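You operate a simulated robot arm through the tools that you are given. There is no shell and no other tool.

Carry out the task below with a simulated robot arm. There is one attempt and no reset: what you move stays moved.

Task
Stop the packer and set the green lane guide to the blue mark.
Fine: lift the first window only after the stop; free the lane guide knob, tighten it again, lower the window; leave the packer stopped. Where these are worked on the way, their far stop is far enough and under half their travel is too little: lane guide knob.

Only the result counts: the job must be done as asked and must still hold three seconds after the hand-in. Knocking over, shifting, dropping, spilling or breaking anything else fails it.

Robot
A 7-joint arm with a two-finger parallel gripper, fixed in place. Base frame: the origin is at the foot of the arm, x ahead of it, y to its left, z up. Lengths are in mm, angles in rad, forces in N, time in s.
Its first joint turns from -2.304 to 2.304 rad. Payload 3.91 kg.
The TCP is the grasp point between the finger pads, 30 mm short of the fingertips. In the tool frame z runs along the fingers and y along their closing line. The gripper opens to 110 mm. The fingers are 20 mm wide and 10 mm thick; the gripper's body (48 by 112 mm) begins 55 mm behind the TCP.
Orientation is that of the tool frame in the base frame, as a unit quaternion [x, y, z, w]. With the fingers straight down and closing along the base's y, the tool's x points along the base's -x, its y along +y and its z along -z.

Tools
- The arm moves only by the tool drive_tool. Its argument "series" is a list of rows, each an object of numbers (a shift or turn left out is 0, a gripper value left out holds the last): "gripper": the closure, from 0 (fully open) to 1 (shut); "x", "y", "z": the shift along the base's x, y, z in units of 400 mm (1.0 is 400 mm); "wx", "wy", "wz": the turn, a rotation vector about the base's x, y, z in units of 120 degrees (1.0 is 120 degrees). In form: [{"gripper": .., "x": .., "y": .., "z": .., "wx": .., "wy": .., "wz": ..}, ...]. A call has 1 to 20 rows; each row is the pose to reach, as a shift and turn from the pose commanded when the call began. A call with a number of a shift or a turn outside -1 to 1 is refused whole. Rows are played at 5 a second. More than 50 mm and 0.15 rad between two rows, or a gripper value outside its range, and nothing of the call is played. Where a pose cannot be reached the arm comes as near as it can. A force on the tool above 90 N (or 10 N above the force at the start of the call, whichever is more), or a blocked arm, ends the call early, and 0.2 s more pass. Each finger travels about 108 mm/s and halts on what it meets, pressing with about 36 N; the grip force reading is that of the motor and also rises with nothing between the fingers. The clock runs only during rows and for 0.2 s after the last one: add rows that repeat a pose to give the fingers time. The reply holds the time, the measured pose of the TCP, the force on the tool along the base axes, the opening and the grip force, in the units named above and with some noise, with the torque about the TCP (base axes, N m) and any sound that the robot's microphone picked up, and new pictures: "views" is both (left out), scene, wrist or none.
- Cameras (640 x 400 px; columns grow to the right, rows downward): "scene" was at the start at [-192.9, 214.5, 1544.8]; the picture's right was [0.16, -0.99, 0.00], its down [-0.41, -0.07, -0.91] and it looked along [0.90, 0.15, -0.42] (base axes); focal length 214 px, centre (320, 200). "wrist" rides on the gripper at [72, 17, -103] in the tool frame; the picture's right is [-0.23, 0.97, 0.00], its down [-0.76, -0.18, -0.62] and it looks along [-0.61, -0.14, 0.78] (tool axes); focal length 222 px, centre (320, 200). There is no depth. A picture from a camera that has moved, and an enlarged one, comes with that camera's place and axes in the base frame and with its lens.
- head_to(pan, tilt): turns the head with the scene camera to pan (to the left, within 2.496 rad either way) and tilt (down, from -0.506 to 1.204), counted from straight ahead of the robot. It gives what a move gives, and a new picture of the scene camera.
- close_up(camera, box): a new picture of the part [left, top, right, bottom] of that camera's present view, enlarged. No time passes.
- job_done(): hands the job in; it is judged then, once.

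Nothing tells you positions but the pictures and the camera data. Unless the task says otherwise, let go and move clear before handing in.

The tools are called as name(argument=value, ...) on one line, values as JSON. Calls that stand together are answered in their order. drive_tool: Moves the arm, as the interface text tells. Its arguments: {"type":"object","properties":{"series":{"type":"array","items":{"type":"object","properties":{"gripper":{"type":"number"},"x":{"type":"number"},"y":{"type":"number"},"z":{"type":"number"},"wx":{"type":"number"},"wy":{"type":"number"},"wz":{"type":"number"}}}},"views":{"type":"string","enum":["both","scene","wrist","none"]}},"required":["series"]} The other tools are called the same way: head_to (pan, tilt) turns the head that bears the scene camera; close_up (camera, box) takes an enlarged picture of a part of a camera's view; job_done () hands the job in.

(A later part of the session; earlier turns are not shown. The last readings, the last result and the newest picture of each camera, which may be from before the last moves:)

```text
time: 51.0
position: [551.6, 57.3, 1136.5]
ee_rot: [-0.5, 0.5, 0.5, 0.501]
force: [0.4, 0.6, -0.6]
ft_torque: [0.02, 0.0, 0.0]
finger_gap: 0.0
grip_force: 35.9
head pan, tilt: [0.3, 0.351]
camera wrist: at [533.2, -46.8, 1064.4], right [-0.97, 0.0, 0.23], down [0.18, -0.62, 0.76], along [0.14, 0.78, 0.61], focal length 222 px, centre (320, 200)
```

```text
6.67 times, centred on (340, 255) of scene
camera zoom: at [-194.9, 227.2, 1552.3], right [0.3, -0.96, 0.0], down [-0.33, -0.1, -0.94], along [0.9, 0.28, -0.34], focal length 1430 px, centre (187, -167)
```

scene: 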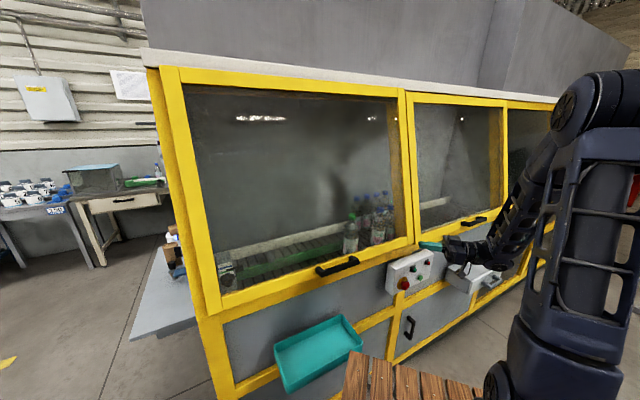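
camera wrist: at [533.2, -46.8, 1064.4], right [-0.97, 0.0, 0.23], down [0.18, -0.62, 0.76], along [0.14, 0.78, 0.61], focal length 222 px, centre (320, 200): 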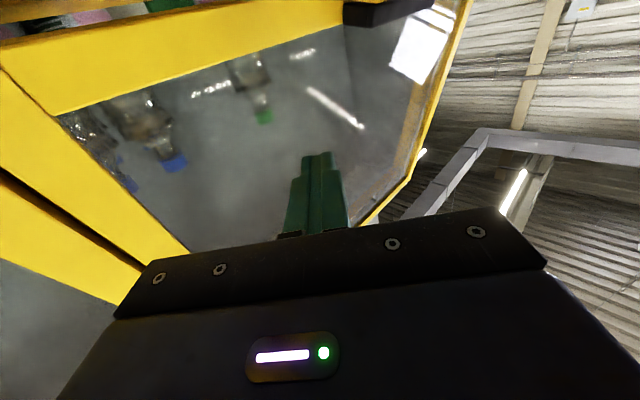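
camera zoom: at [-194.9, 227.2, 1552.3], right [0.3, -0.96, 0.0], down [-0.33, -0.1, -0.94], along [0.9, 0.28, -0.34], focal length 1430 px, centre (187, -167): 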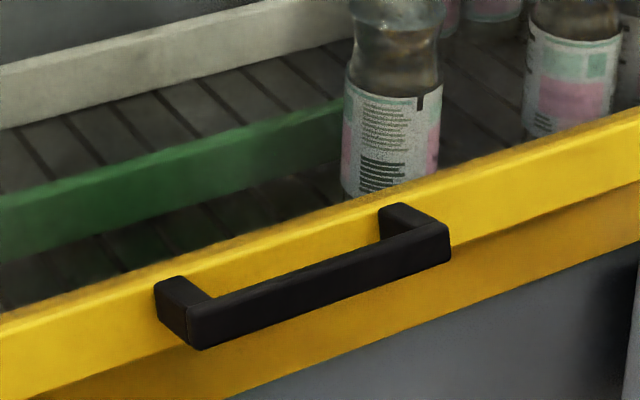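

The panel's bottom and top corners don't line up on a vertical plane. The window leans back about 13°, so it must slide up along that incline, which explains the slips. I bring the closed fingers under its bottom edge near the right end.

drive_tool(series=[{"z": -0.1}, {"z": -0.2}, {"z": -0.32}, {"x": 0.06, "y": 0.045, "z": -0.32}, {"x": 0.12, "y": 0.09, "z": -0.32}, {"x": 0.17, "y": 0.125, "z": -0.32}, {"x": 0.205, "y": 0.148, "z": -0.32}, {"x": 0.205, "y": 0.148, "z": -0.32}])

close_up(camera="scene", box=[360, 225, 440, 285])

close_up(camera="wrist", box=[160, 60, 420, 240])

```text
time: 52.8
position: [632.8, 116.6, 1008.7]
ee_rot: [-0.499, 0.499, 0.5, 0.501]
force: [0.3, 0.0, -0.2]
ft_torque: [-0.01, -0.02, 0.02]
finger_gap: 0.2
grip_force: 35.9
head pan, tilt: [0.3, 0.351]
camera wrist: at [615.3, 13.0, 937.2], right [-0.97, 0.0, 0.23], down [0.18, -0.62, 0.76], along [0.14, 0.78, 0.61], focal length 222 px, centre (320, 200)
```

scene: 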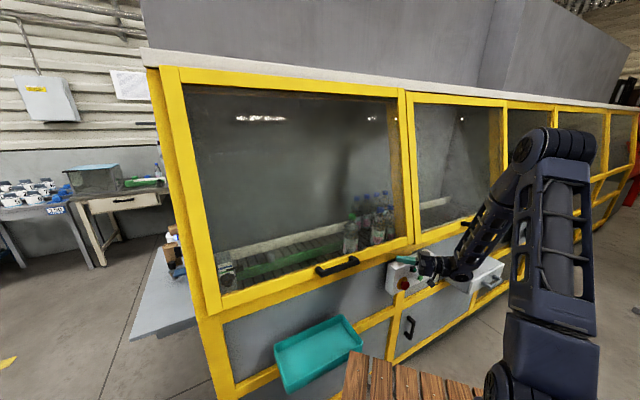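
wrist: 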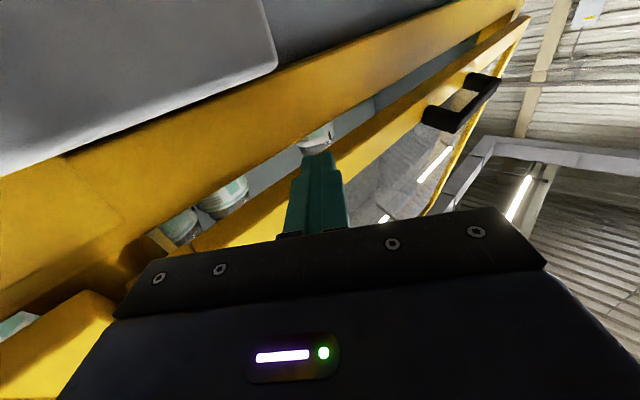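

```text
6.67 times, centred on (400, 255) of scene
camera zoom: at [-194.8, 227.2, 1552.3], right [0.3, -0.96, 0.0], down [-0.33, -0.1, -0.94], along [0.9, 0.28, -0.34], focal length 1430 px, centre (-213, -167)
```

zoom: 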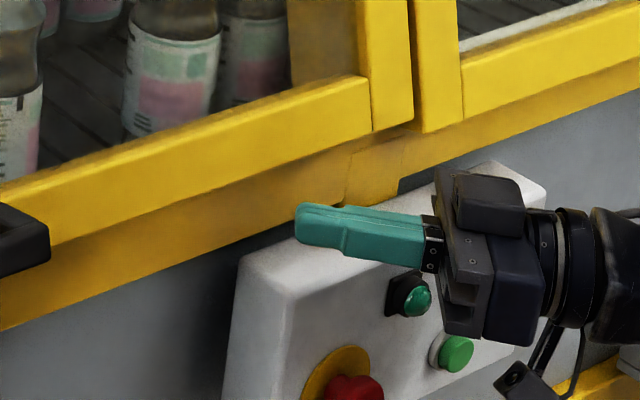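

```text
2.22 times, centred on (290, 150) of wrist
camera zoom: at [615.3, 13.0, 937.2], right [-0.97, 0.0, 0.23], down [0.18, -0.62, 0.76], along [0.14, 0.78, 0.61], focal length 494 px, centre (387, 311)
```

zoom: 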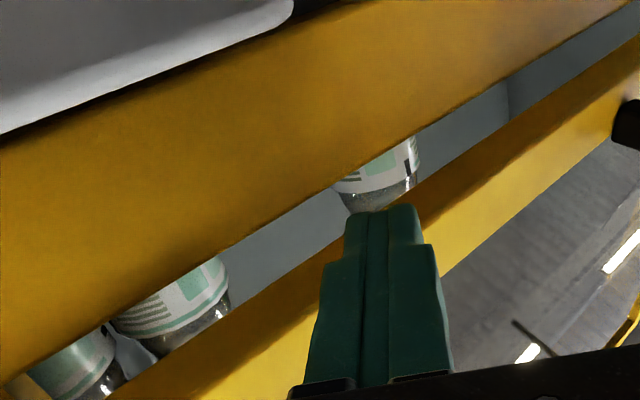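

From below I can see the open slot and the window's underside ledge (about n 565–600, z 1034). I turn the tool 15° toward the packer for body clearance, move in under the ledge and rise toward contact.

drive_tool(series=[{"wz": -0.0625}, {"wz": -0.125}, {"x": 0.015, "y": 0.014, "wz": -0.125}, {"x": 0.029, "y": 0.0275, "wz": -0.125}, {"x": 0.029, "y": 0.0275, "z": 0.015, "wz": -0.125}, {"x": 0.029, "y": 0.0275, "z": 0.03, "wz": -0.125}, {"x": 0.029, "y": 0.0275, "z": 0.03, "wz": -0.125}])

close_up(camera="scene", box=[360, 225, 440, 285])

close_up(camera="wrist", box=[160, 60, 420, 240])

```text
time: 54.4
position: [644.0, 126.8, 1019.5]
ee_rot: [-0.43, 0.56, 0.431, 0.562]
force: [-0.7, 0.2, 0.5]
ft_torque: [-0.01, -0.01, -0.04]
finger_gap: 0.0
grip_force: 36.1
head pan, tilt: [0.3, 0.351]
camera wrist: at [600.5, 30.7, 948.5], right [-0.94, 0.25, 0.23], down [0.01, -0.65, 0.76], along [0.34, 0.72, 0.61], focal length 222 px, centre (320, 200)
```

scene: 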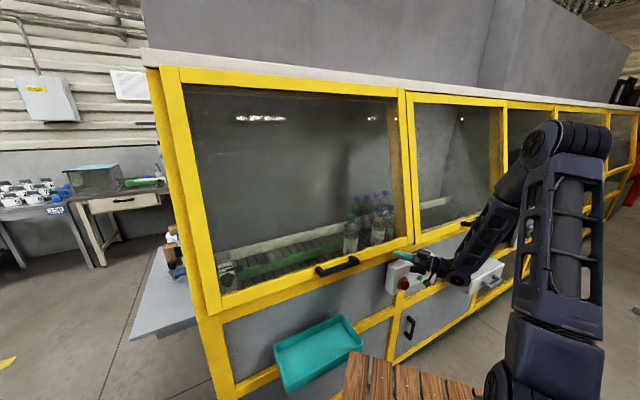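
wrist: 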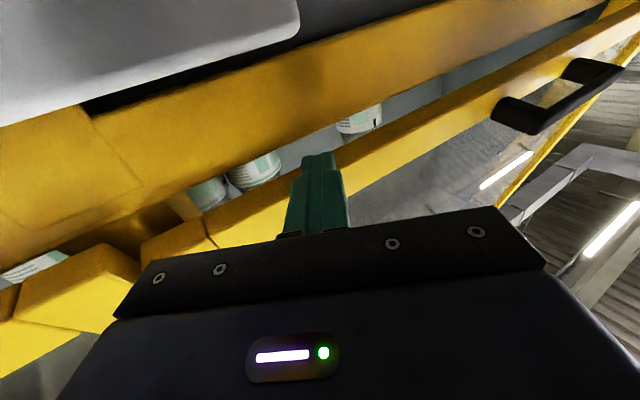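

```text
6.67 times, centred on (400, 255) of scene
camera zoom: at [-194.9, 227.1, 1552.3], right [0.3, -0.96, 0.0], down [-0.33, -0.1, -0.94], along [0.9, 0.28, -0.34], focal length 1430 px, centre (-213, -167)
```

zoom: 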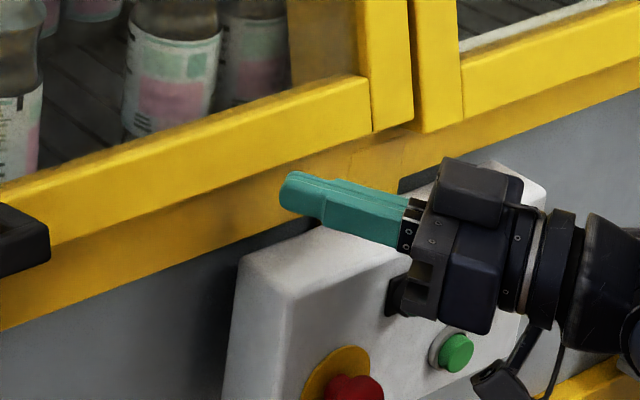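

```text
2.22 times, centred on (290, 150) of wrist
camera zoom: at [600.5, 30.7, 948.5], right [-0.94, 0.25, 0.23], down [0.01, -0.65, 0.76], along [0.34, 0.72, 0.61], focal length 494 px, centre (387, 311)
```

zoom: 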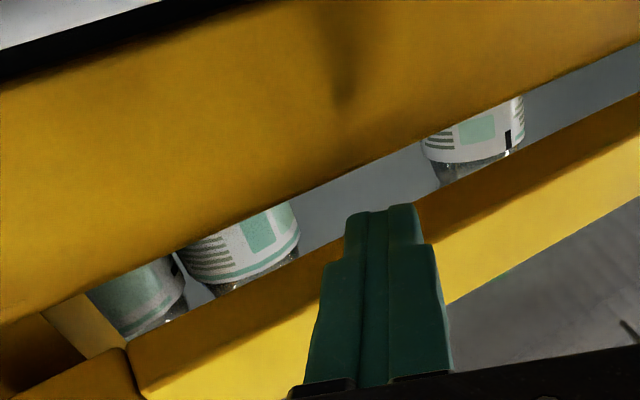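

The fingertips are right under the ledge. I push up along the incline and watch the force.

drive_tool(series=[{"x": 0.002, "y": 0.002, "z": 0.012}, {"x": 0.0042, "y": 0.004, "z": 0.0243}, {"x": 0.0063, "y": 0.006, "z": 0.0365}, {"x": 0.0084, "y": 0.0079, "z": 0.0487}, {"x": 0.0105, "y": 0.0099, "z": 0.0608}, {"x": 0.0126, "y": 0.0119, "z": 0.073}, {"x": 0.0147, "y": 0.0139, "z": 0.0851}, {"x": 0.0168, "y": 0.0159, "z": 0.0973}])

close_up(camera="wrist", box=[160, 60, 420, 240])

```text
time: 56.2
position: [650.4, 133.7, 1059.2]
ee_rot: [-0.431, 0.56, 0.431, 0.561]
force: [-0.2, -0.5, -5.4]
ft_torque: [-0.1, 0.08, 0.03]
finger_gap: 0.0
grip_force: 36.0
head pan, tilt: [0.3, 0.351]
camera wrist: at [607.3, 37.5, 987.5], right [-0.94, 0.25, 0.23], down [0.01, -0.65, 0.76], along [0.34, 0.72, 0.61], focal length 222 px, centre (320, 200)
```

scene: 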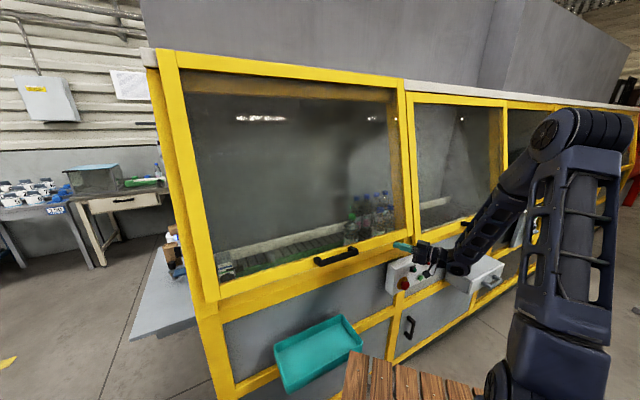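
wrist: 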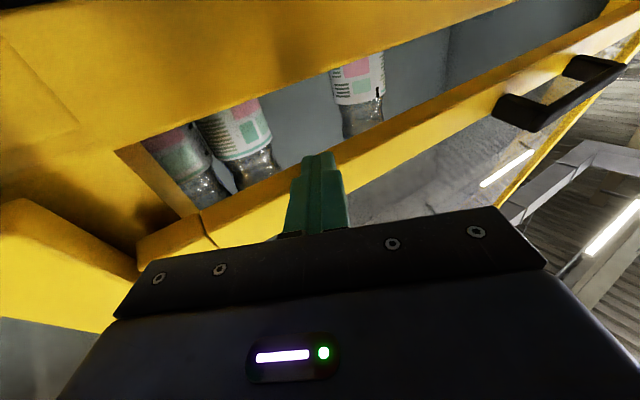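

```text
2.22 times, centred on (290, 150) of wrist
camera zoom: at [607.3, 37.5, 987.5], right [-0.94, 0.25, 0.23], down [0.01, -0.65, 0.76], along [0.34, 0.72, 0.61], focal length 494 px, centre (387, 311)
```

zoom: 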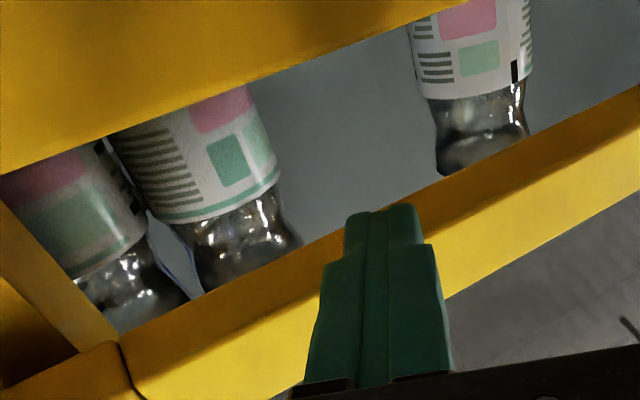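

The window rises easily, with only about 5 N, and follows the incline. I continue lifting.

drive_tool(series=[{"x": 0.0042, "y": 0.004, "z": 0.0243}, {"x": 0.0084, "y": 0.0079, "z": 0.0487}, {"x": 0.0126, "y": 0.0119, "z": 0.073}, {"x": 0.0168, "y": 0.0159, "z": 0.0973}, {"x": 0.0211, "y": 0.0199, "z": 0.1216}, {"x": 0.0253, "y": 0.0238, "z": 0.146}, {"x": 0.0295, "y": 0.0278, "z": 0.1703}, {"x": 0.0337, "y": 0.0318, "z": 0.1946}, {"x": 0.0379, "y": 0.0357, "z": 0.2189}, {"x": 0.0421, "y": 0.0397, "z": 0.2433}, {"x": 0.0463, "y": 0.0437, "z": 0.2676}, {"x": 0.0505, "y": 0.0476, "z": 0.2919}, {"x": 0.0547, "y": 0.0516, "z": 0.3162}, {"x": 0.059, "y": 0.0556, "z": 0.3406}])

close_up(camera="wrist", box=[160, 60, 420, 240])

```text
time: 59.2
position: [675.1, 155.6, 1195.3]
ee_rot: [-0.43, 0.56, 0.43, 0.562]
force: [2.6, -0.4, -3.7]
ft_torque: [-0.13, 0.08, -0.04]
finger_gap: 0.0
grip_force: 35.6
head pan, tilt: [0.3, 0.351]
camera wrist: at [631.2, 59.8, 1123.4], right [-0.94, 0.25, 0.23], down [0.01, -0.65, 0.76], along [0.34, 0.72, 0.61], focal length 222 px, centre (320, 200)
```

scene: 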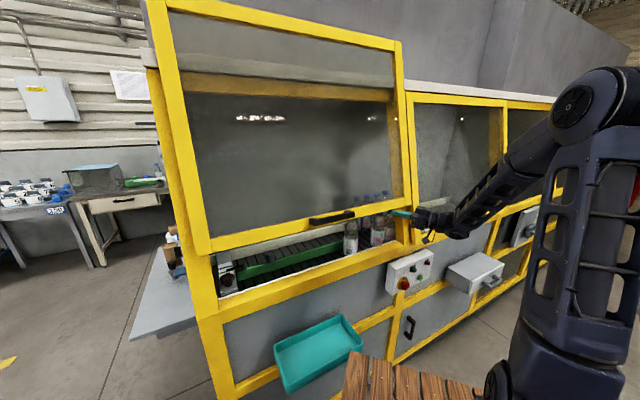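
wrist: 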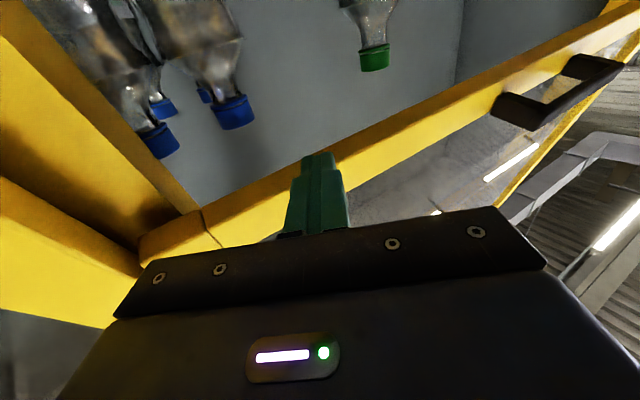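

```text
2.22 times, centred on (290, 150) of wrist
camera zoom: at [631.2, 59.8, 1123.4], right [-0.94, 0.25, 0.23], down [0.01, -0.65, 0.76], along [0.34, 0.72, 0.61], focal length 494 px, centre (387, 311)
```

zoom: 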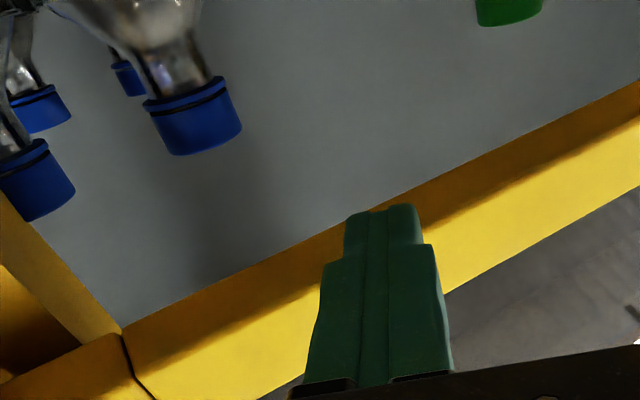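

The window is sliding up smoothly. I continue by another 200 mm.

drive_tool(series=[{"x": 0.0042, "y": 0.004, "z": 0.0243}, {"x": 0.0084, "y": 0.0079, "z": 0.0487}, {"x": 0.0126, "y": 0.0119, "z": 0.073}, {"x": 0.0168, "y": 0.0159, "z": 0.0973}, {"x": 0.0211, "y": 0.0199, "z": 0.1216}, {"x": 0.0253, "y": 0.0238, "z": 0.146}, {"x": 0.0295, "y": 0.0278, "z": 0.1703}, {"x": 0.0337, "y": 0.0318, "z": 0.1946}, {"x": 0.0379, "y": 0.0357, "z": 0.2189}, {"x": 0.0421, "y": 0.0397, "z": 0.2433}, {"x": 0.0463, "y": 0.0437, "z": 0.2676}, {"x": 0.0505, "y": 0.0476, "z": 0.2919}, {"x": 0.0547, "y": 0.0516, "z": 0.3162}, {"x": 0.059, "y": 0.0556, "z": 0.3406}, {"x": 0.0632, "y": 0.0596, "z": 0.3649}, {"x": 0.0674, "y": 0.0635, "z": 0.3892}, {"x": 0.0716, "y": 0.0675, "z": 0.4135}, {"x": 0.0758, "y": 0.0715, "z": 0.4379}, {"x": 0.08, "y": 0.0754, "z": 0.4622}])

close_up(camera="wrist", box=[160, 60, 420, 240])

```text
time: 63.2
position: [706.5, 186.0, 1381.4]
ee_rot: [-0.43, 0.56, 0.431, 0.561]
force: [-2.7, -3.9, -4.1]
ft_torque: [-0.13, 0.07, 0.01]
finger_gap: 0.1
grip_force: 36.2
head pan, tilt: [0.3, 0.351]
camera wrist: at [662.7, 90.0, 1308.4], right [-0.94, 0.25, 0.23], down [0.01, -0.65, 0.76], along [0.34, 0.72, 0.61], focal length 222 px, centre (320, 200)
```

scene: 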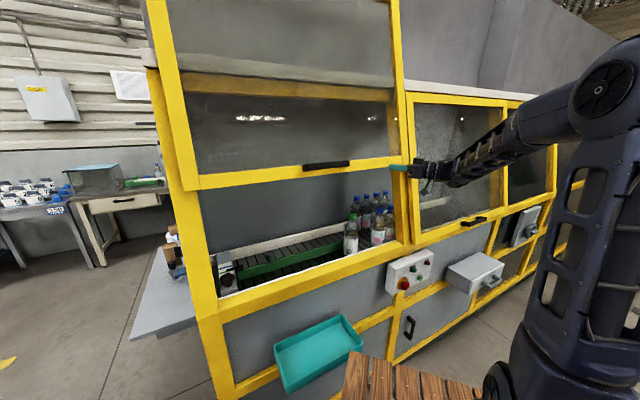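
wrist: 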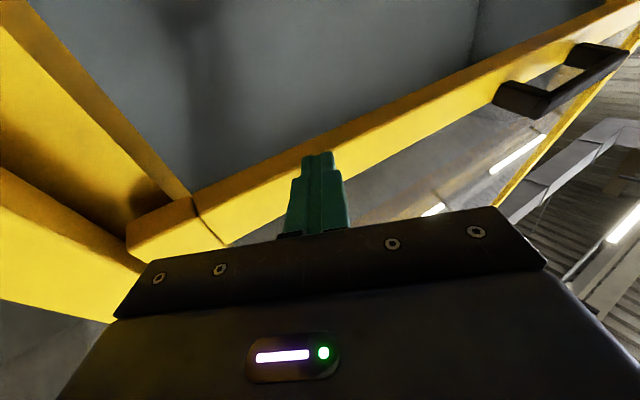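

```text
2.22 times, centred on (290, 150) of wrist
camera zoom: at [662.7, 90.0, 1308.4], right [-0.94, 0.25, 0.23], down [0.01, -0.65, 0.76], along [0.34, 0.72, 0.61], focal length 494 px, centre (387, 311)
```

zoom: 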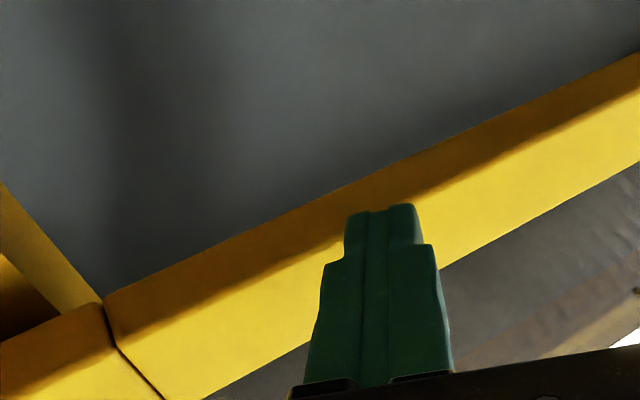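

The window is up about 360 mm and its incline looks closer to 15°. I re-seat the fingertips 6 mm deeper and push it further up.

drive_tool(series=[{"x": 0.0109, "y": 0.0103, "z": 0.0}, {"x": 0.0156, "y": 0.0147, "z": 0.0241}, {"x": 0.0203, "y": 0.0191, "z": 0.0483}, {"x": 0.025, "y": 0.0236, "z": 0.0724}, {"x": 0.0297, "y": 0.028, "z": 0.0966}, {"x": 0.0344, "y": 0.0325, "z": 0.1207}, {"x": 0.0392, "y": 0.0369, "z": 0.1449}, {"x": 0.0439, "y": 0.0413, "z": 0.169}, {"x": 0.0486, "y": 0.0458, "z": 0.1932}, {"x": 0.0533, "y": 0.0502, "z": 0.2173}, {"x": 0.058, "y": 0.0546, "z": 0.2415}, {"x": 0.0627, "y": 0.0591, "z": 0.2656}, {"x": 0.0674, "y": 0.0635, "z": 0.2898}, {"x": 0.0721, "y": 0.068, "z": 0.3139}])

close_up(camera="wrist", box=[160, 60, 420, 240])

```text
time: 64.2
position: [712.2, 191.1, 1409.8]
ee_rot: [-0.431, 0.559, 0.431, 0.562]
force: [-52.1, -40.5, 8.2]
ft_torque: [0.15, -0.05, 0.7]
finger_gap: 0.0
grip_force: 36.3
head pan, tilt: [0.3, 0.351]
stopped in row 5: the force on the tool passed its limit at 101 N (the readings are from after the stop); the commanded pose is now the measured one
camera wrist: at [668.9, 95.4, 1337.0], right [-0.94, 0.25, 0.22], down [0.01, -0.65, 0.76], along [0.34, 0.72, 0.61], focal length 222 px, centre (320, 200)
```

scene: 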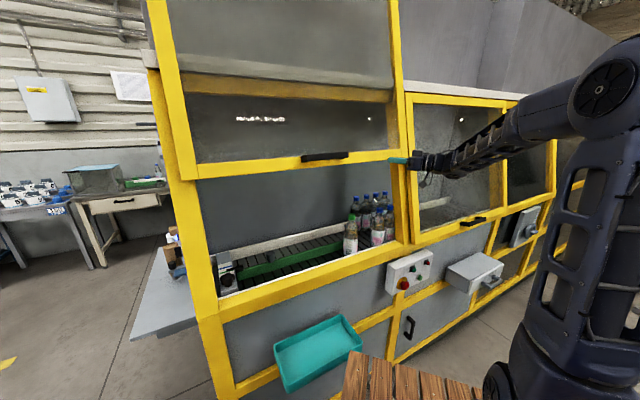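
wrist: 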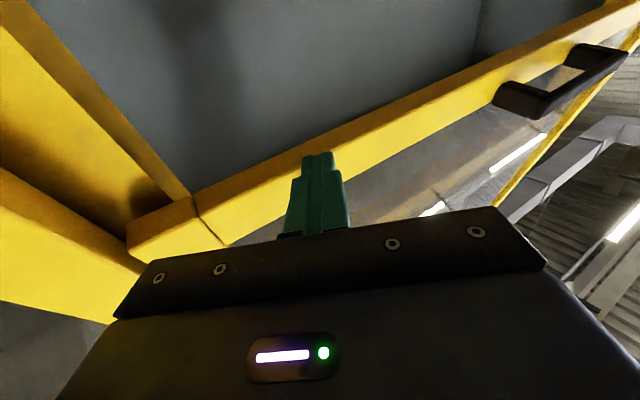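

```text
2.22 times, centred on (290, 150) of wrist
camera zoom: at [668.9, 95.4, 1337.0], right [-0.94, 0.25, 0.22], down [0.01, -0.65, 0.76], along [0.34, 0.72, 0.61], focal length 494 px, centre (387, 311)
```

zoom: 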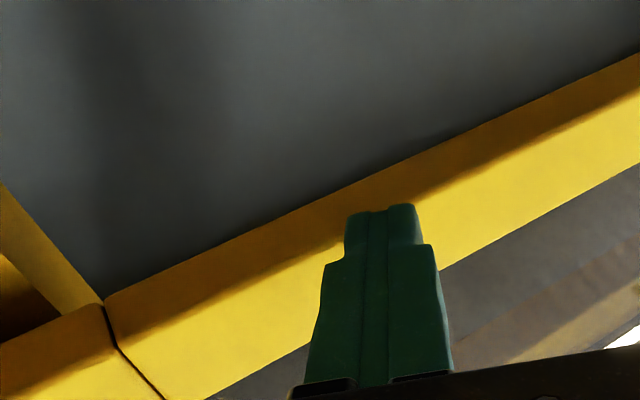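

The sideways push came from seating too deep: the finger's shoulder is pressing on the panel front. I back off 5 mm outward and continue along the original incline.

drive_tool(series=[{"x": -0.0091, "y": -0.0086, "z": 0.0}, {"x": -0.0091, "y": -0.0086, "z": 0.0}], views="none")

drive_tool(series=[{"x": 0.0042, "y": 0.004, "z": 0.0243}, {"x": 0.0084, "y": 0.0079, "z": 0.0487}, {"x": 0.0126, "y": 0.0119, "z": 0.073}, {"x": 0.0168, "y": 0.0159, "z": 0.0973}, {"x": 0.0211, "y": 0.0199, "z": 0.1216}, {"x": 0.0253, "y": 0.0238, "z": 0.146}, {"x": 0.0295, "y": 0.0278, "z": 0.1703}, {"x": 0.0337, "y": 0.0318, "z": 0.1946}, {"x": 0.0379, "y": 0.0357, "z": 0.2189}, {"x": 0.0421, "y": 0.0397, "z": 0.2433}])

```text
time: 64.8
position: [712.1, 190.1, 1407.0]
ee_rot: [-0.431, 0.56, 0.431, 0.561]
force: [-10.0, -8.0, 7.7]
ft_torque: [0.21, -0.11, 0.14]
finger_gap: 0.0
grip_force: 35.7
head pan, tilt: [0.3, 0.351]
```

```text
time: 65.3
position: [713.0, 189.7, 1413.3]
ee_rot: [-0.43, 0.566, 0.43, 0.557]
force: [-13.8, -14.7, 2.7]
ft_torque: [0.01, 0.03, 0.14]
finger_gap: 0.0
grip_force: 35.9
head pan, tilt: [0.3, 0.351]
stopped in row 2: the force on the tool passed its limit at 99 N (the readings are from after the stop); the commanded pose is now the measured one
camera wrist: at [668.4, 93.9, 1342.6], right [-0.94, 0.25, 0.24], down [0.02, -0.64, 0.77], along [0.34, 0.72, 0.6], focal length 222 px, centre (320, 200)
```

scene: 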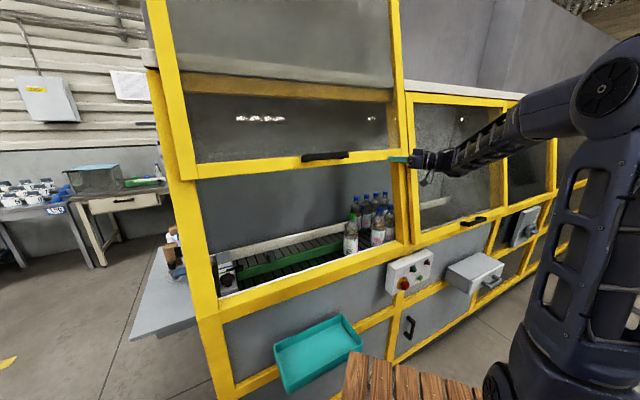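
wrist: 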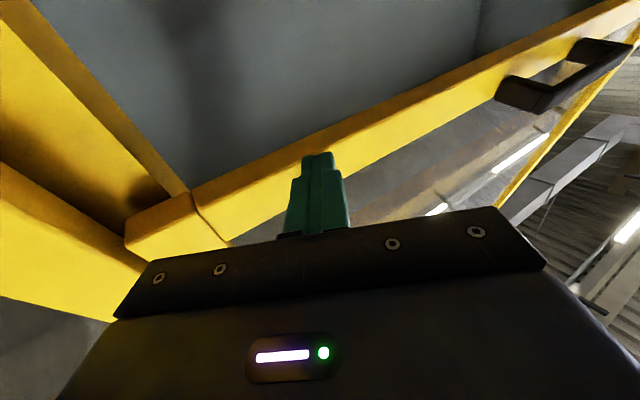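

The window has reached its upper stop at about 390 mm of travel. I withdraw the fingers slightly and check that it stays up.

drive_tool(series=[{"z": -0.02}, {"z": -0.05}, {"x": -0.03, "y": -0.03, "z": -0.06}, {"x": -0.08, "y": -0.08, "z": -0.06}, {"x": -0.13, "y": -0.13, "z": -0.06}, {"x": -0.13, "y": -0.13, "z": -0.06}, {"x": -0.13, "y": -0.13, "z": -0.06}])

close_up(camera="scene", box=[140, 0, 440, 310])

close_up(camera="scene", box=[200, 220, 300, 300])

```text
time: 66.9
position: [661.5, 139.1, 1387.0]
ee_rot: [-0.431, 0.566, 0.431, 0.555]
force: [0.2, -0.1, -0.5]
ft_torque: [0.0, 0.02, 0.03]
finger_gap: 0.0
grip_force: 36.2
head pan, tilt: [0.3, 0.351]
camera wrist: at [617.4, 43.1, 1317.6], right [-0.94, 0.25, 0.24], down [0.02, -0.64, 0.77], along [0.35, 0.72, 0.6], focal length 222 px, centre (320, 200)
```

scene: 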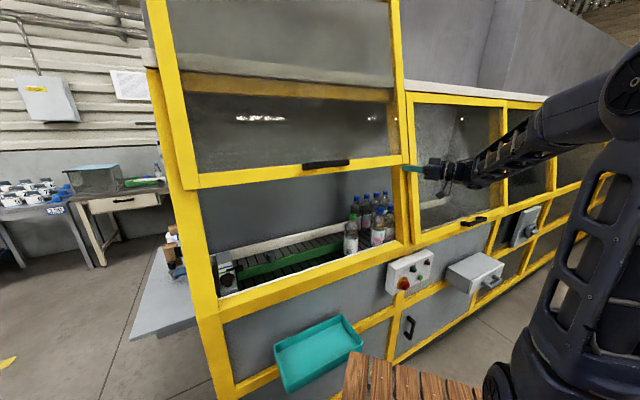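
wrist: 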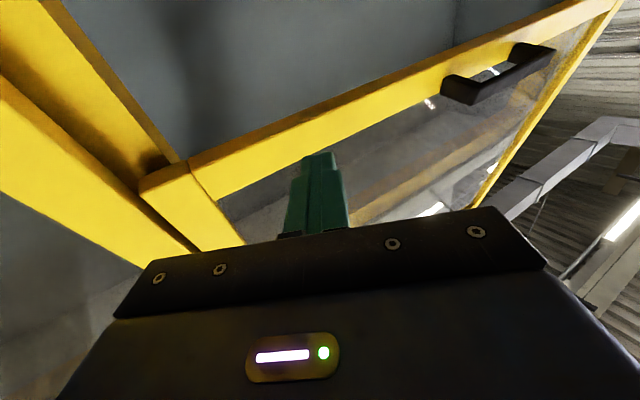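

```text
1.29 times, centred on (290, 155) of scene
camera zoom: at [-194.9, 227.1, 1552.3], right [0.3, -0.96, 0.0], down [-0.33, -0.1, -0.94], along [0.9, 0.28, -0.34], focal length 277 px, centre (359, 258)
```

zoom: 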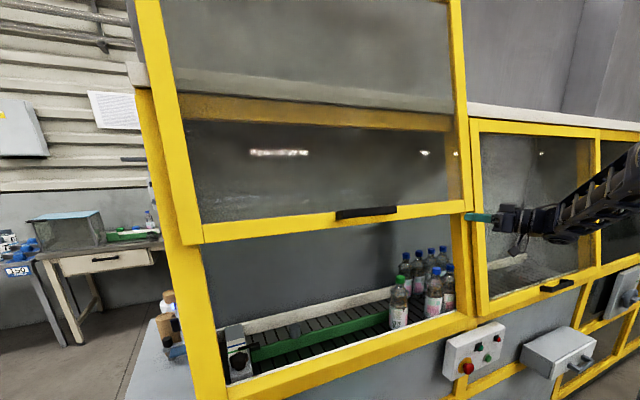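

```text
5.00 times, centred on (250, 260) of scene
camera zoom: at [-194.9, 227.1, 1552.3], right [0.3, -0.96, 0.0], down [-0.33, -0.1, -0.94], along [0.9, 0.28, -0.34], focal length 1072 px, centre (670, -100)
```

zoom: 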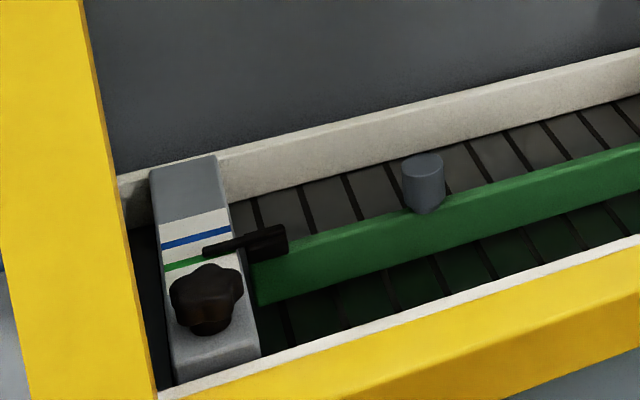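

The window stays up. The scale block top is near z≈1018, and the blue mark lies about 27 mm deeper than the green one. I now swing the arm left to bring the tool pointing down in front of the opening, in two legs.

drive_tool(series=[{"x": -0.0957, "y": 0.0426, "z": -0.0167, "wx": -0.0463, "wy": 0.0058, "wz": 0.0063}, {"x": -0.1905, "y": 0.0861, "z": -0.0334, "wx": -0.0925, "wy": 0.0116, "wz": 0.0127}, {"x": -0.2836, "y": 0.131, "z": -0.0502, "wx": -0.1388, "wy": 0.0174, "wz": 0.019}, {"x": -0.3746, "y": 0.1781, "z": -0.0669, "wx": -0.185, "wy": 0.0233, "wz": 0.0254}, {"x": -0.4625, "y": 0.2281, "z": -0.0836, "wx": -0.2313, "wy": 0.0291, "wz": 0.0317}, {"x": -0.547, "y": 0.2812, "z": -0.1003, "wx": -0.2775, "wy": 0.0349, "wz": 0.038}, {"x": -0.6275, "y": 0.3381, "z": -0.117, "wx": -0.3238, "wy": 0.0407, "wz": 0.0444}, {"x": -0.704, "y": 0.3988, "z": -0.1338, "wx": -0.37, "wy": 0.0465, "wz": 0.0507}, {"x": -0.704, "y": 0.3988, "z": -0.1338, "wx": -0.37, "wy": 0.0465, "wz": 0.0507}])

```text
time: 68.9
position: [380.6, 298.5, 1334.7]
ee_rot: [-0.616, 0.689, 0.234, 0.301]
force: [-0.2, -1.2, -0.6]
ft_torque: [-0.01, 0.02, 0.02]
finger_gap: 0.0
grip_force: 36.3
head pan, tilt: [0.3, 0.351]
camera wrist: at [344.9, 178.4, 1357.1], right [-0.95, 0.29, 0.11], down [0.14, 0.08, 0.99], along [0.28, 0.95, -0.12], focal length 222 px, centre (320, 200)
```

scene: 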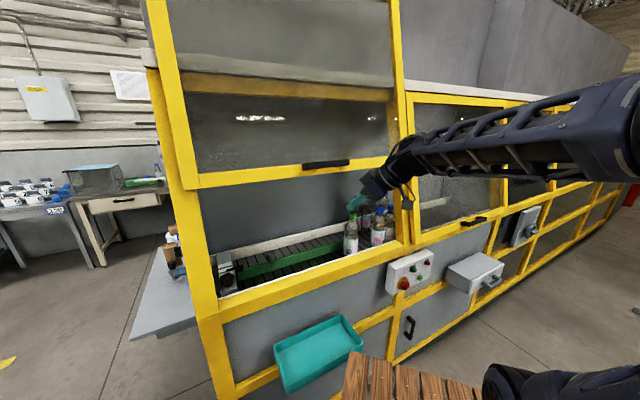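
wrist: 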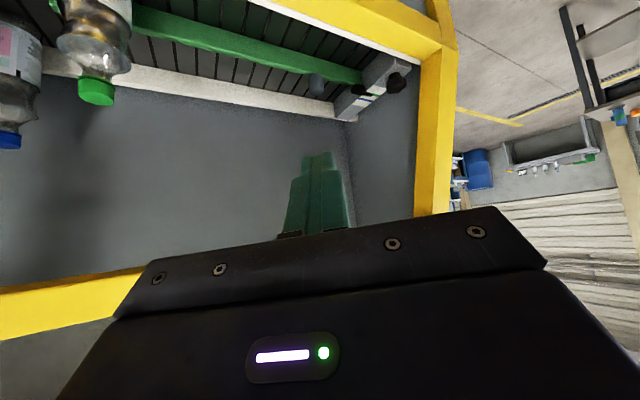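

The first leg is done and the wrist camera sees the lane guide block inside the opening. I zoom in to measure the clearances there.

close_up(camera="wrist", box=[280, 20, 480, 150])

close_up(camera="scene", box=[190, 220, 270, 300])

```text
3.08 times, centred on (380, 85) of wrist
camera zoom: at [344.9, 178.4, 1357.1], right [-0.95, 0.29, 0.11], down [0.14, 0.08, 0.99], along [0.28, 0.95, -0.12], focal length 684 px, centre (135, 554)
```

zoom: 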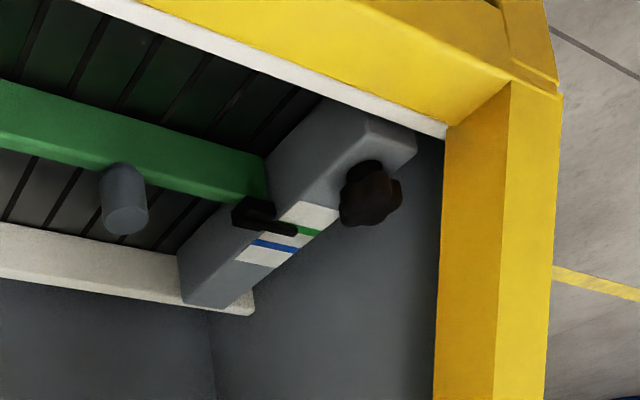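

```text
5.00 times, centred on (230, 260) of scene
camera zoom: at [-194.9, 227.1, 1552.3], right [0.3, -0.96, 0.0], down [-0.33, -0.1, -0.94], along [0.9, 0.28, -0.34], focal length 1072 px, centre (770, -100)
```

zoom: 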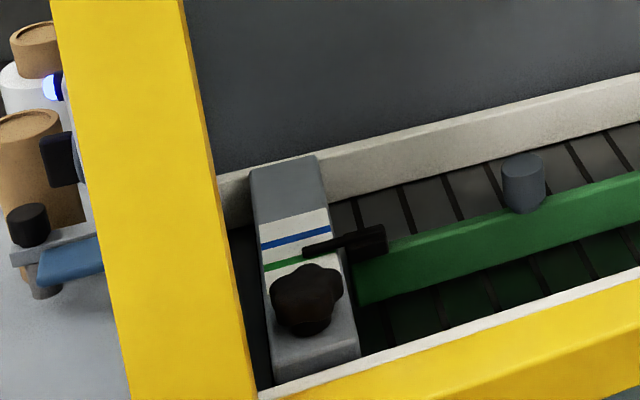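

The knob is confirmed at about (279, 705, 1050), 46 mm behind the left post's rear edge. I finish the swing so the camera looks straight into the opening.

drive_tool(series=[{"x": -0.07, "y": 0.086, "z": -0.02, "wx": -0.0529, "wy": 0.0066, "wz": 0.0072}, {"x": -0.14, "y": 0.1725, "z": -0.04, "wx": -0.1059, "wy": 0.0133, "wz": 0.0144}, {"x": -0.21, "y": 0.259, "z": -0.06, "wx": -0.1588, "wy": 0.0199, "wz": 0.0216}, {"x": -0.28, "y": 0.345, "z": -0.08, "wx": -0.2117, "wy": 0.0265, "wz": 0.0289}, {"x": -0.35, "y": 0.431, "z": -0.1, "wx": -0.2646, "wy": 0.0331, "wz": 0.0361}, {"x": -0.42, "y": 0.5175, "z": -0.12, "wx": -0.3176, "wy": 0.0398, "wz": 0.0433}, {"x": -0.489, "y": 0.604, "z": -0.137, "wx": -0.3705, "wy": 0.0464, "wz": 0.0505}, {"x": -0.489, "y": 0.604, "z": -0.137, "wx": -0.3705, "wy": 0.0464, "wz": 0.0505}])

close_up(camera="wrist", box=[160, 0, 480, 200])

```text
time: 70.7
position: [184.2, 540.9, 1280.0]
ee_rot: [0.707, -0.707, 0.001, 0.0]
force: [0.6, 0.4, 0.2]
ft_torque: [-0.02, 0.03, -0.02]
finger_gap: 0.0
grip_force: 36.4
head pan, tilt: [0.3, 0.351]
camera wrist: at [166.8, 467.9, 1384.0], right [-0.97, 0.23, 0.0], down [0.18, 0.76, 0.62], along [0.14, 0.61, -0.78], focal length 222 px, centre (320, 200)
```

scene: 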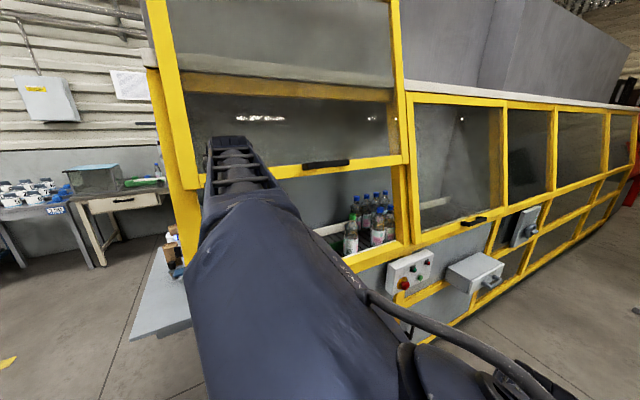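
wrist: 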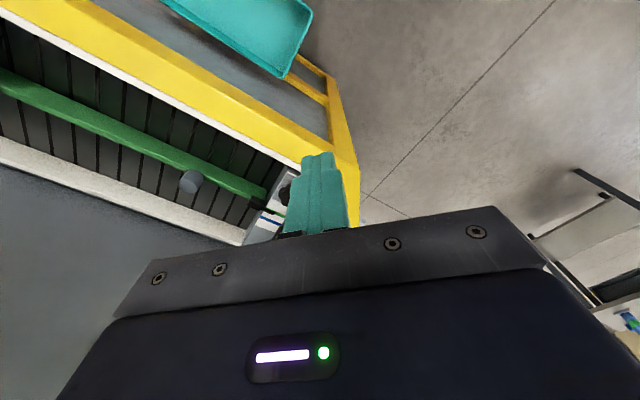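

```text
2.00 times, centred on (320, 100) of wrist
camera zoom: at [166.8, 467.9, 1384.0], right [-0.97, 0.23, 0.0], down [0.18, 0.76, 0.62], along [0.14, 0.61, -0.78], focal length 444 px, centre (320, 400)
```

zoom: 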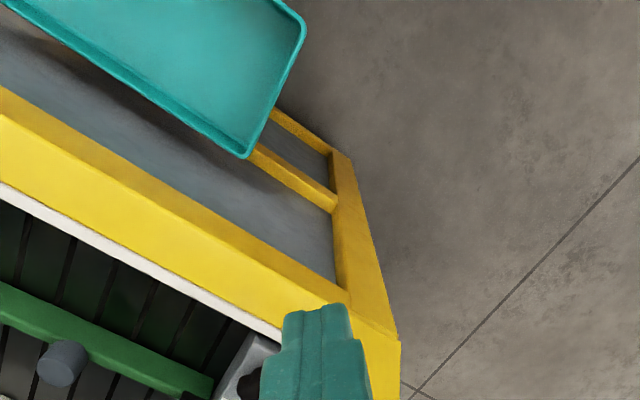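

The tool is vertical in front of the opening. I open the gripper to see the knob and the left wall between the fingers.

drive_tool(series=[{"gripper": 0.0}, {"gripper": 0.0}, {"gripper": 0.0}], views="none")

close_up(camera="wrist", box=[220, 110, 380, 240])

```text
time: 71.5
position: [184.1, 540.3, 1280.4]
ee_rot: [-0.707, 0.707, 0.001, 0.001]
force: [0.0, -0.5, 0.4]
ft_torque: [0.03, -0.03, -0.01]
finger_gap: 110.0
grip_force: 0.1
head pan, tilt: [0.3, 0.351]
```

```text
3.08 times, centred on (300, 175) of wrist
camera zoom: at [167.0, 467.7, 1384.0], right [-0.97, 0.23, 0.0], down [0.18, 0.76, 0.62], along [0.14, 0.61, -0.78], focal length 684 px, centre (382, 277)
```

zoom: 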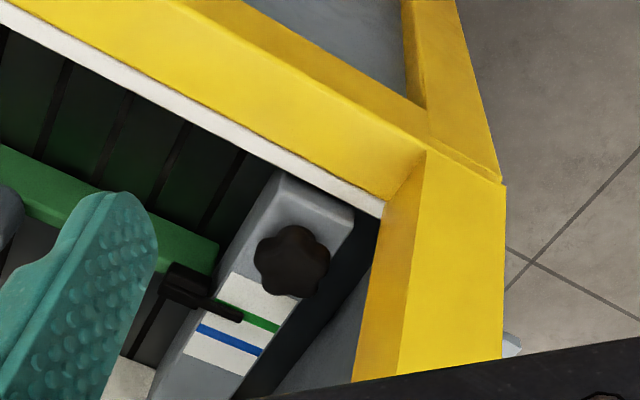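

Now the view is clear: knob centre about (279, 704, 1049), roughly 47 mm across, with 40 mm of free space to the wall. I tilt the tool 35° (pointing into the machine) and go to a pre-grasp 80 mm short of the knob.

drive_tool(series=[{"x": 0.0475, "y": 0.05, "z": -0.078, "wx": 0.0583, "gripper": 0.4}, {"x": 0.095, "y": 0.1, "z": -0.156, "wx": 0.1167}, {"x": 0.1425, "y": 0.16, "z": -0.234, "wx": 0.175}, {"x": 0.19, "y": 0.22, "z": -0.312, "wx": 0.2333}, {"x": 0.2375, "y": 0.276, "z": -0.39, "wx": 0.2917}, {"x": 0.2375, "y": 0.276, "z": -0.39, "wx": 0.2917}])

close_up(camera="wrist", box=[200, 60, 440, 240])

```text
time: 72.9
position: [278.6, 651.8, 1125.0]
ee_rot: [-0.674, 0.675, 0.212, 0.214]
force: [-0.3, -0.2, 0.3]
ft_torque: [0.0, -0.03, -0.02]
finger_gap: 65.9
grip_force: 0.1
head pan, tilt: [0.3, 0.351]
camera wrist: at [261.7, 533.3, 1167.8], right [-0.97, 0.19, 0.13], down [0.18, 0.26, 0.95], along [0.14, 0.95, -0.29], focal length 222 px, centre (320, 200)
```

scene: 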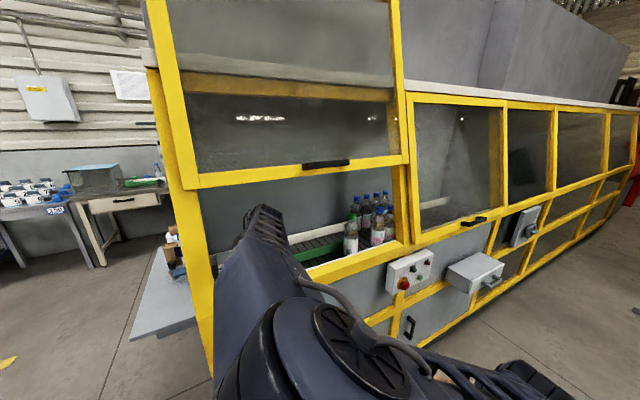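
wrist: 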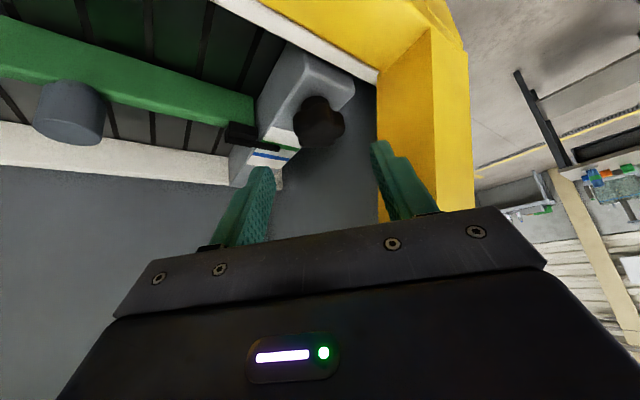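

```text
2.22 times, centred on (320, 150) of wrist
camera zoom: at [261.7, 533.3, 1167.8], right [-0.97, 0.19, 0.13], down [0.18, 0.26, 0.95], along [0.14, 0.95, -0.29], focal length 494 px, centre (320, 311)
```

zoom: 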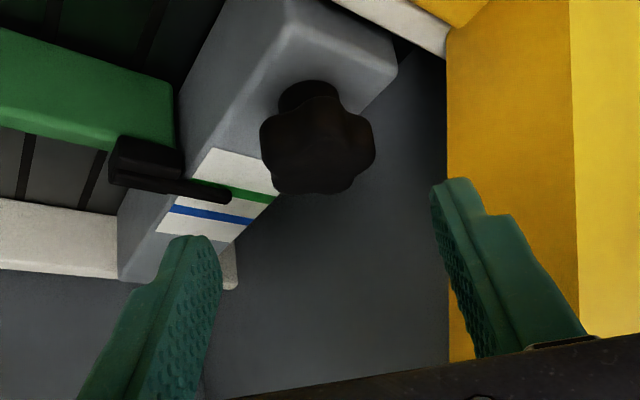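

The fingers are centred on the knob. I advance 80 mm along the tool axis so the pads sit on either side of it.

drive_tool(series=[{"y": 0.0287, "z": -0.041}, {"y": 0.0574, "z": -0.082}, {"y": 0.0861, "z": -0.123}, {"x": 0.001, "y": 0.1148, "z": -0.1638}, {"x": 0.001, "y": 0.1148, "z": -0.1638}])

close_up(camera="wrist", box=[200, 60, 440, 240])

```text
time: 74.1
position: [279.6, 697.9, 1059.0]
ee_rot: [0.674, -0.674, -0.213, -0.213]
force: [-0.5, 0.5, -0.7]
ft_torque: [-0.01, -0.02, -0.01]
finger_gap: 66.0
grip_force: 0.2
head pan, tilt: [0.3, 0.351]
camera wrist: at [262.7, 578.9, 1102.9], right [-0.97, 0.19, 0.13], down [0.18, 0.27, 0.95], along [0.14, 0.95, -0.29], focal length 222 px, centre (320, 200)
```

scene: 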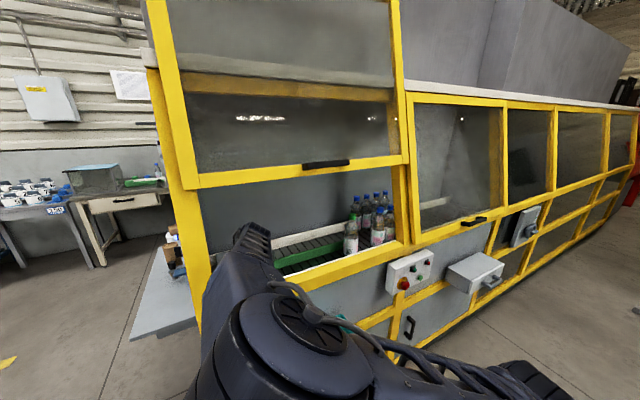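
wrist: 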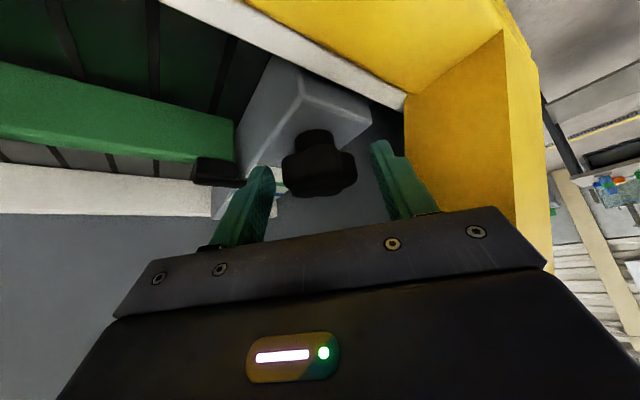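

```text
2.22 times, centred on (320, 150) of wrist
camera zoom: at [262.7, 578.9, 1102.9], right [-0.97, 0.19, 0.13], down [0.18, 0.27, 0.95], along [0.14, 0.95, -0.29], focal length 494 px, centre (320, 311)
```

zoom: 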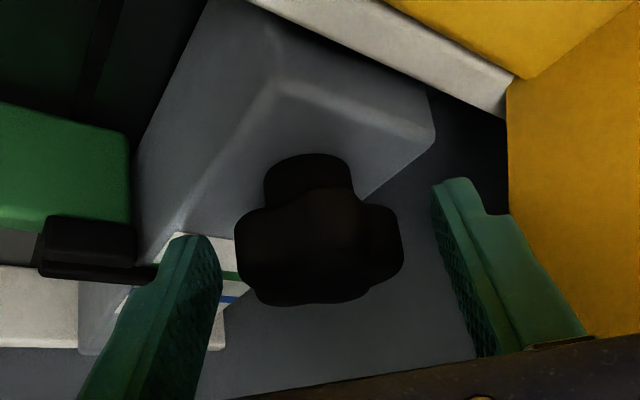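

The knob sits between the pads. I close the gripper on it.

drive_tool(series=[{"gripper": 1}, {"gripper": 1}, {"gripper": 1}], views="wrist")

close_up(camera="wrist", box=[200, 60, 440, 240])

```text
time: 74.9
position: [281.7, 697.7, 1058.7]
ee_rot: [-0.674, 0.674, 0.213, 0.214]
force: [13.7, 4.9, -2.3]
ft_torque: [0.29, -0.27, -0.13]
finger_gap: 44.0
grip_force: 45.4
head pan, tilt: [0.3, 0.351]
camera wrist: at [263.5, 578.8, 1103.0], right [-0.97, 0.19, 0.13], down [0.18, 0.27, 0.95], along [0.14, 0.95, -0.29], focal length 222 px, centre (320, 200)
```

wrist: 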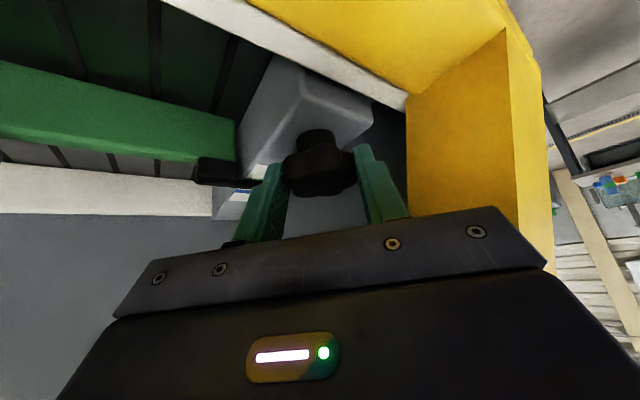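

```text
2.22 times, centred on (320, 150) of wrist
camera zoom: at [263.5, 578.8, 1103.0], right [-0.97, 0.19, 0.13], down [0.18, 0.27, 0.95], along [0.14, 0.95, -0.29], focal length 494 px, centre (320, 311)
```

zoom: 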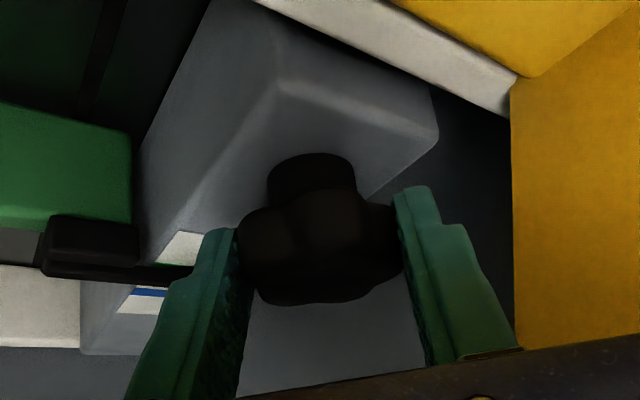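

The knob is held at 44 mm. I turn it counter-clockwise about its own axis by 45° to start loosening it.

drive_tool(series=[{"x": 0.0062, "y": 0.0001, "wz": 0.0625}, {"x": 0.0084, "y": 0.0006, "wz": 0.125}, {"x": 0.0105, "y": 0.0013, "wz": 0.1875}, {"x": 0.0125, "y": 0.0023, "wz": 0.25}, {"x": 0.0143, "y": 0.0035, "wz": 0.3125}, {"x": 0.016, "y": 0.005, "wz": 0.375}, {"x": 0.016, "y": 0.005, "wz": 0.375}])

close_up(camera="wrist", box=[200, 60, 440, 240])

```text
time: 76.5
position: [289.8, 701.5, 1059.5]
ee_rot: [0.881, -0.365, -0.278, -0.118]
force: [49.7, 51.5, 19.2]
ft_torque: [0.89, -0.55, -0.81]
finger_gap: 44.2
grip_force: 45.5
head pan, tilt: [0.3, 0.351]
camera wrist: at [360.0, 604.2, 1102.7], right [-0.82, -0.56, 0.13], down [-0.06, 0.31, 0.95], along [-0.57, 0.77, -0.29], focal length 222 px, centre (320, 200)
```

scene: 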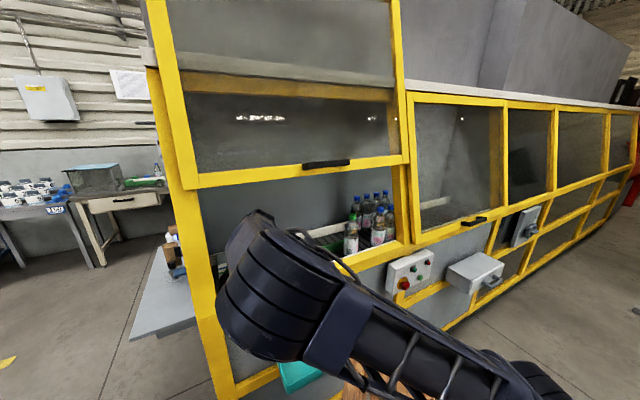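
wrist: 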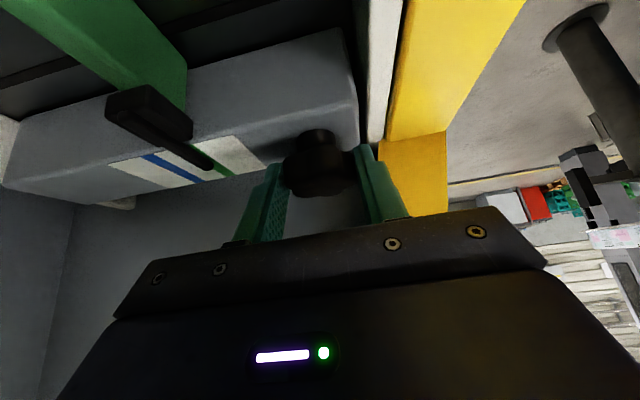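

```text
2.22 times, centred on (320, 150) of wrist
camera zoom: at [360.0, 604.2, 1102.7], right [-0.82, -0.56, 0.13], down [-0.06, 0.31, 0.95], along [-0.57, 0.77, -0.29], focal length 494 px, centre (320, 311)
```

zoom: 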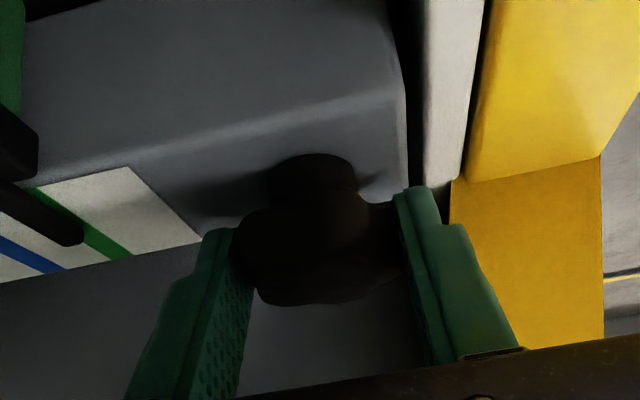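

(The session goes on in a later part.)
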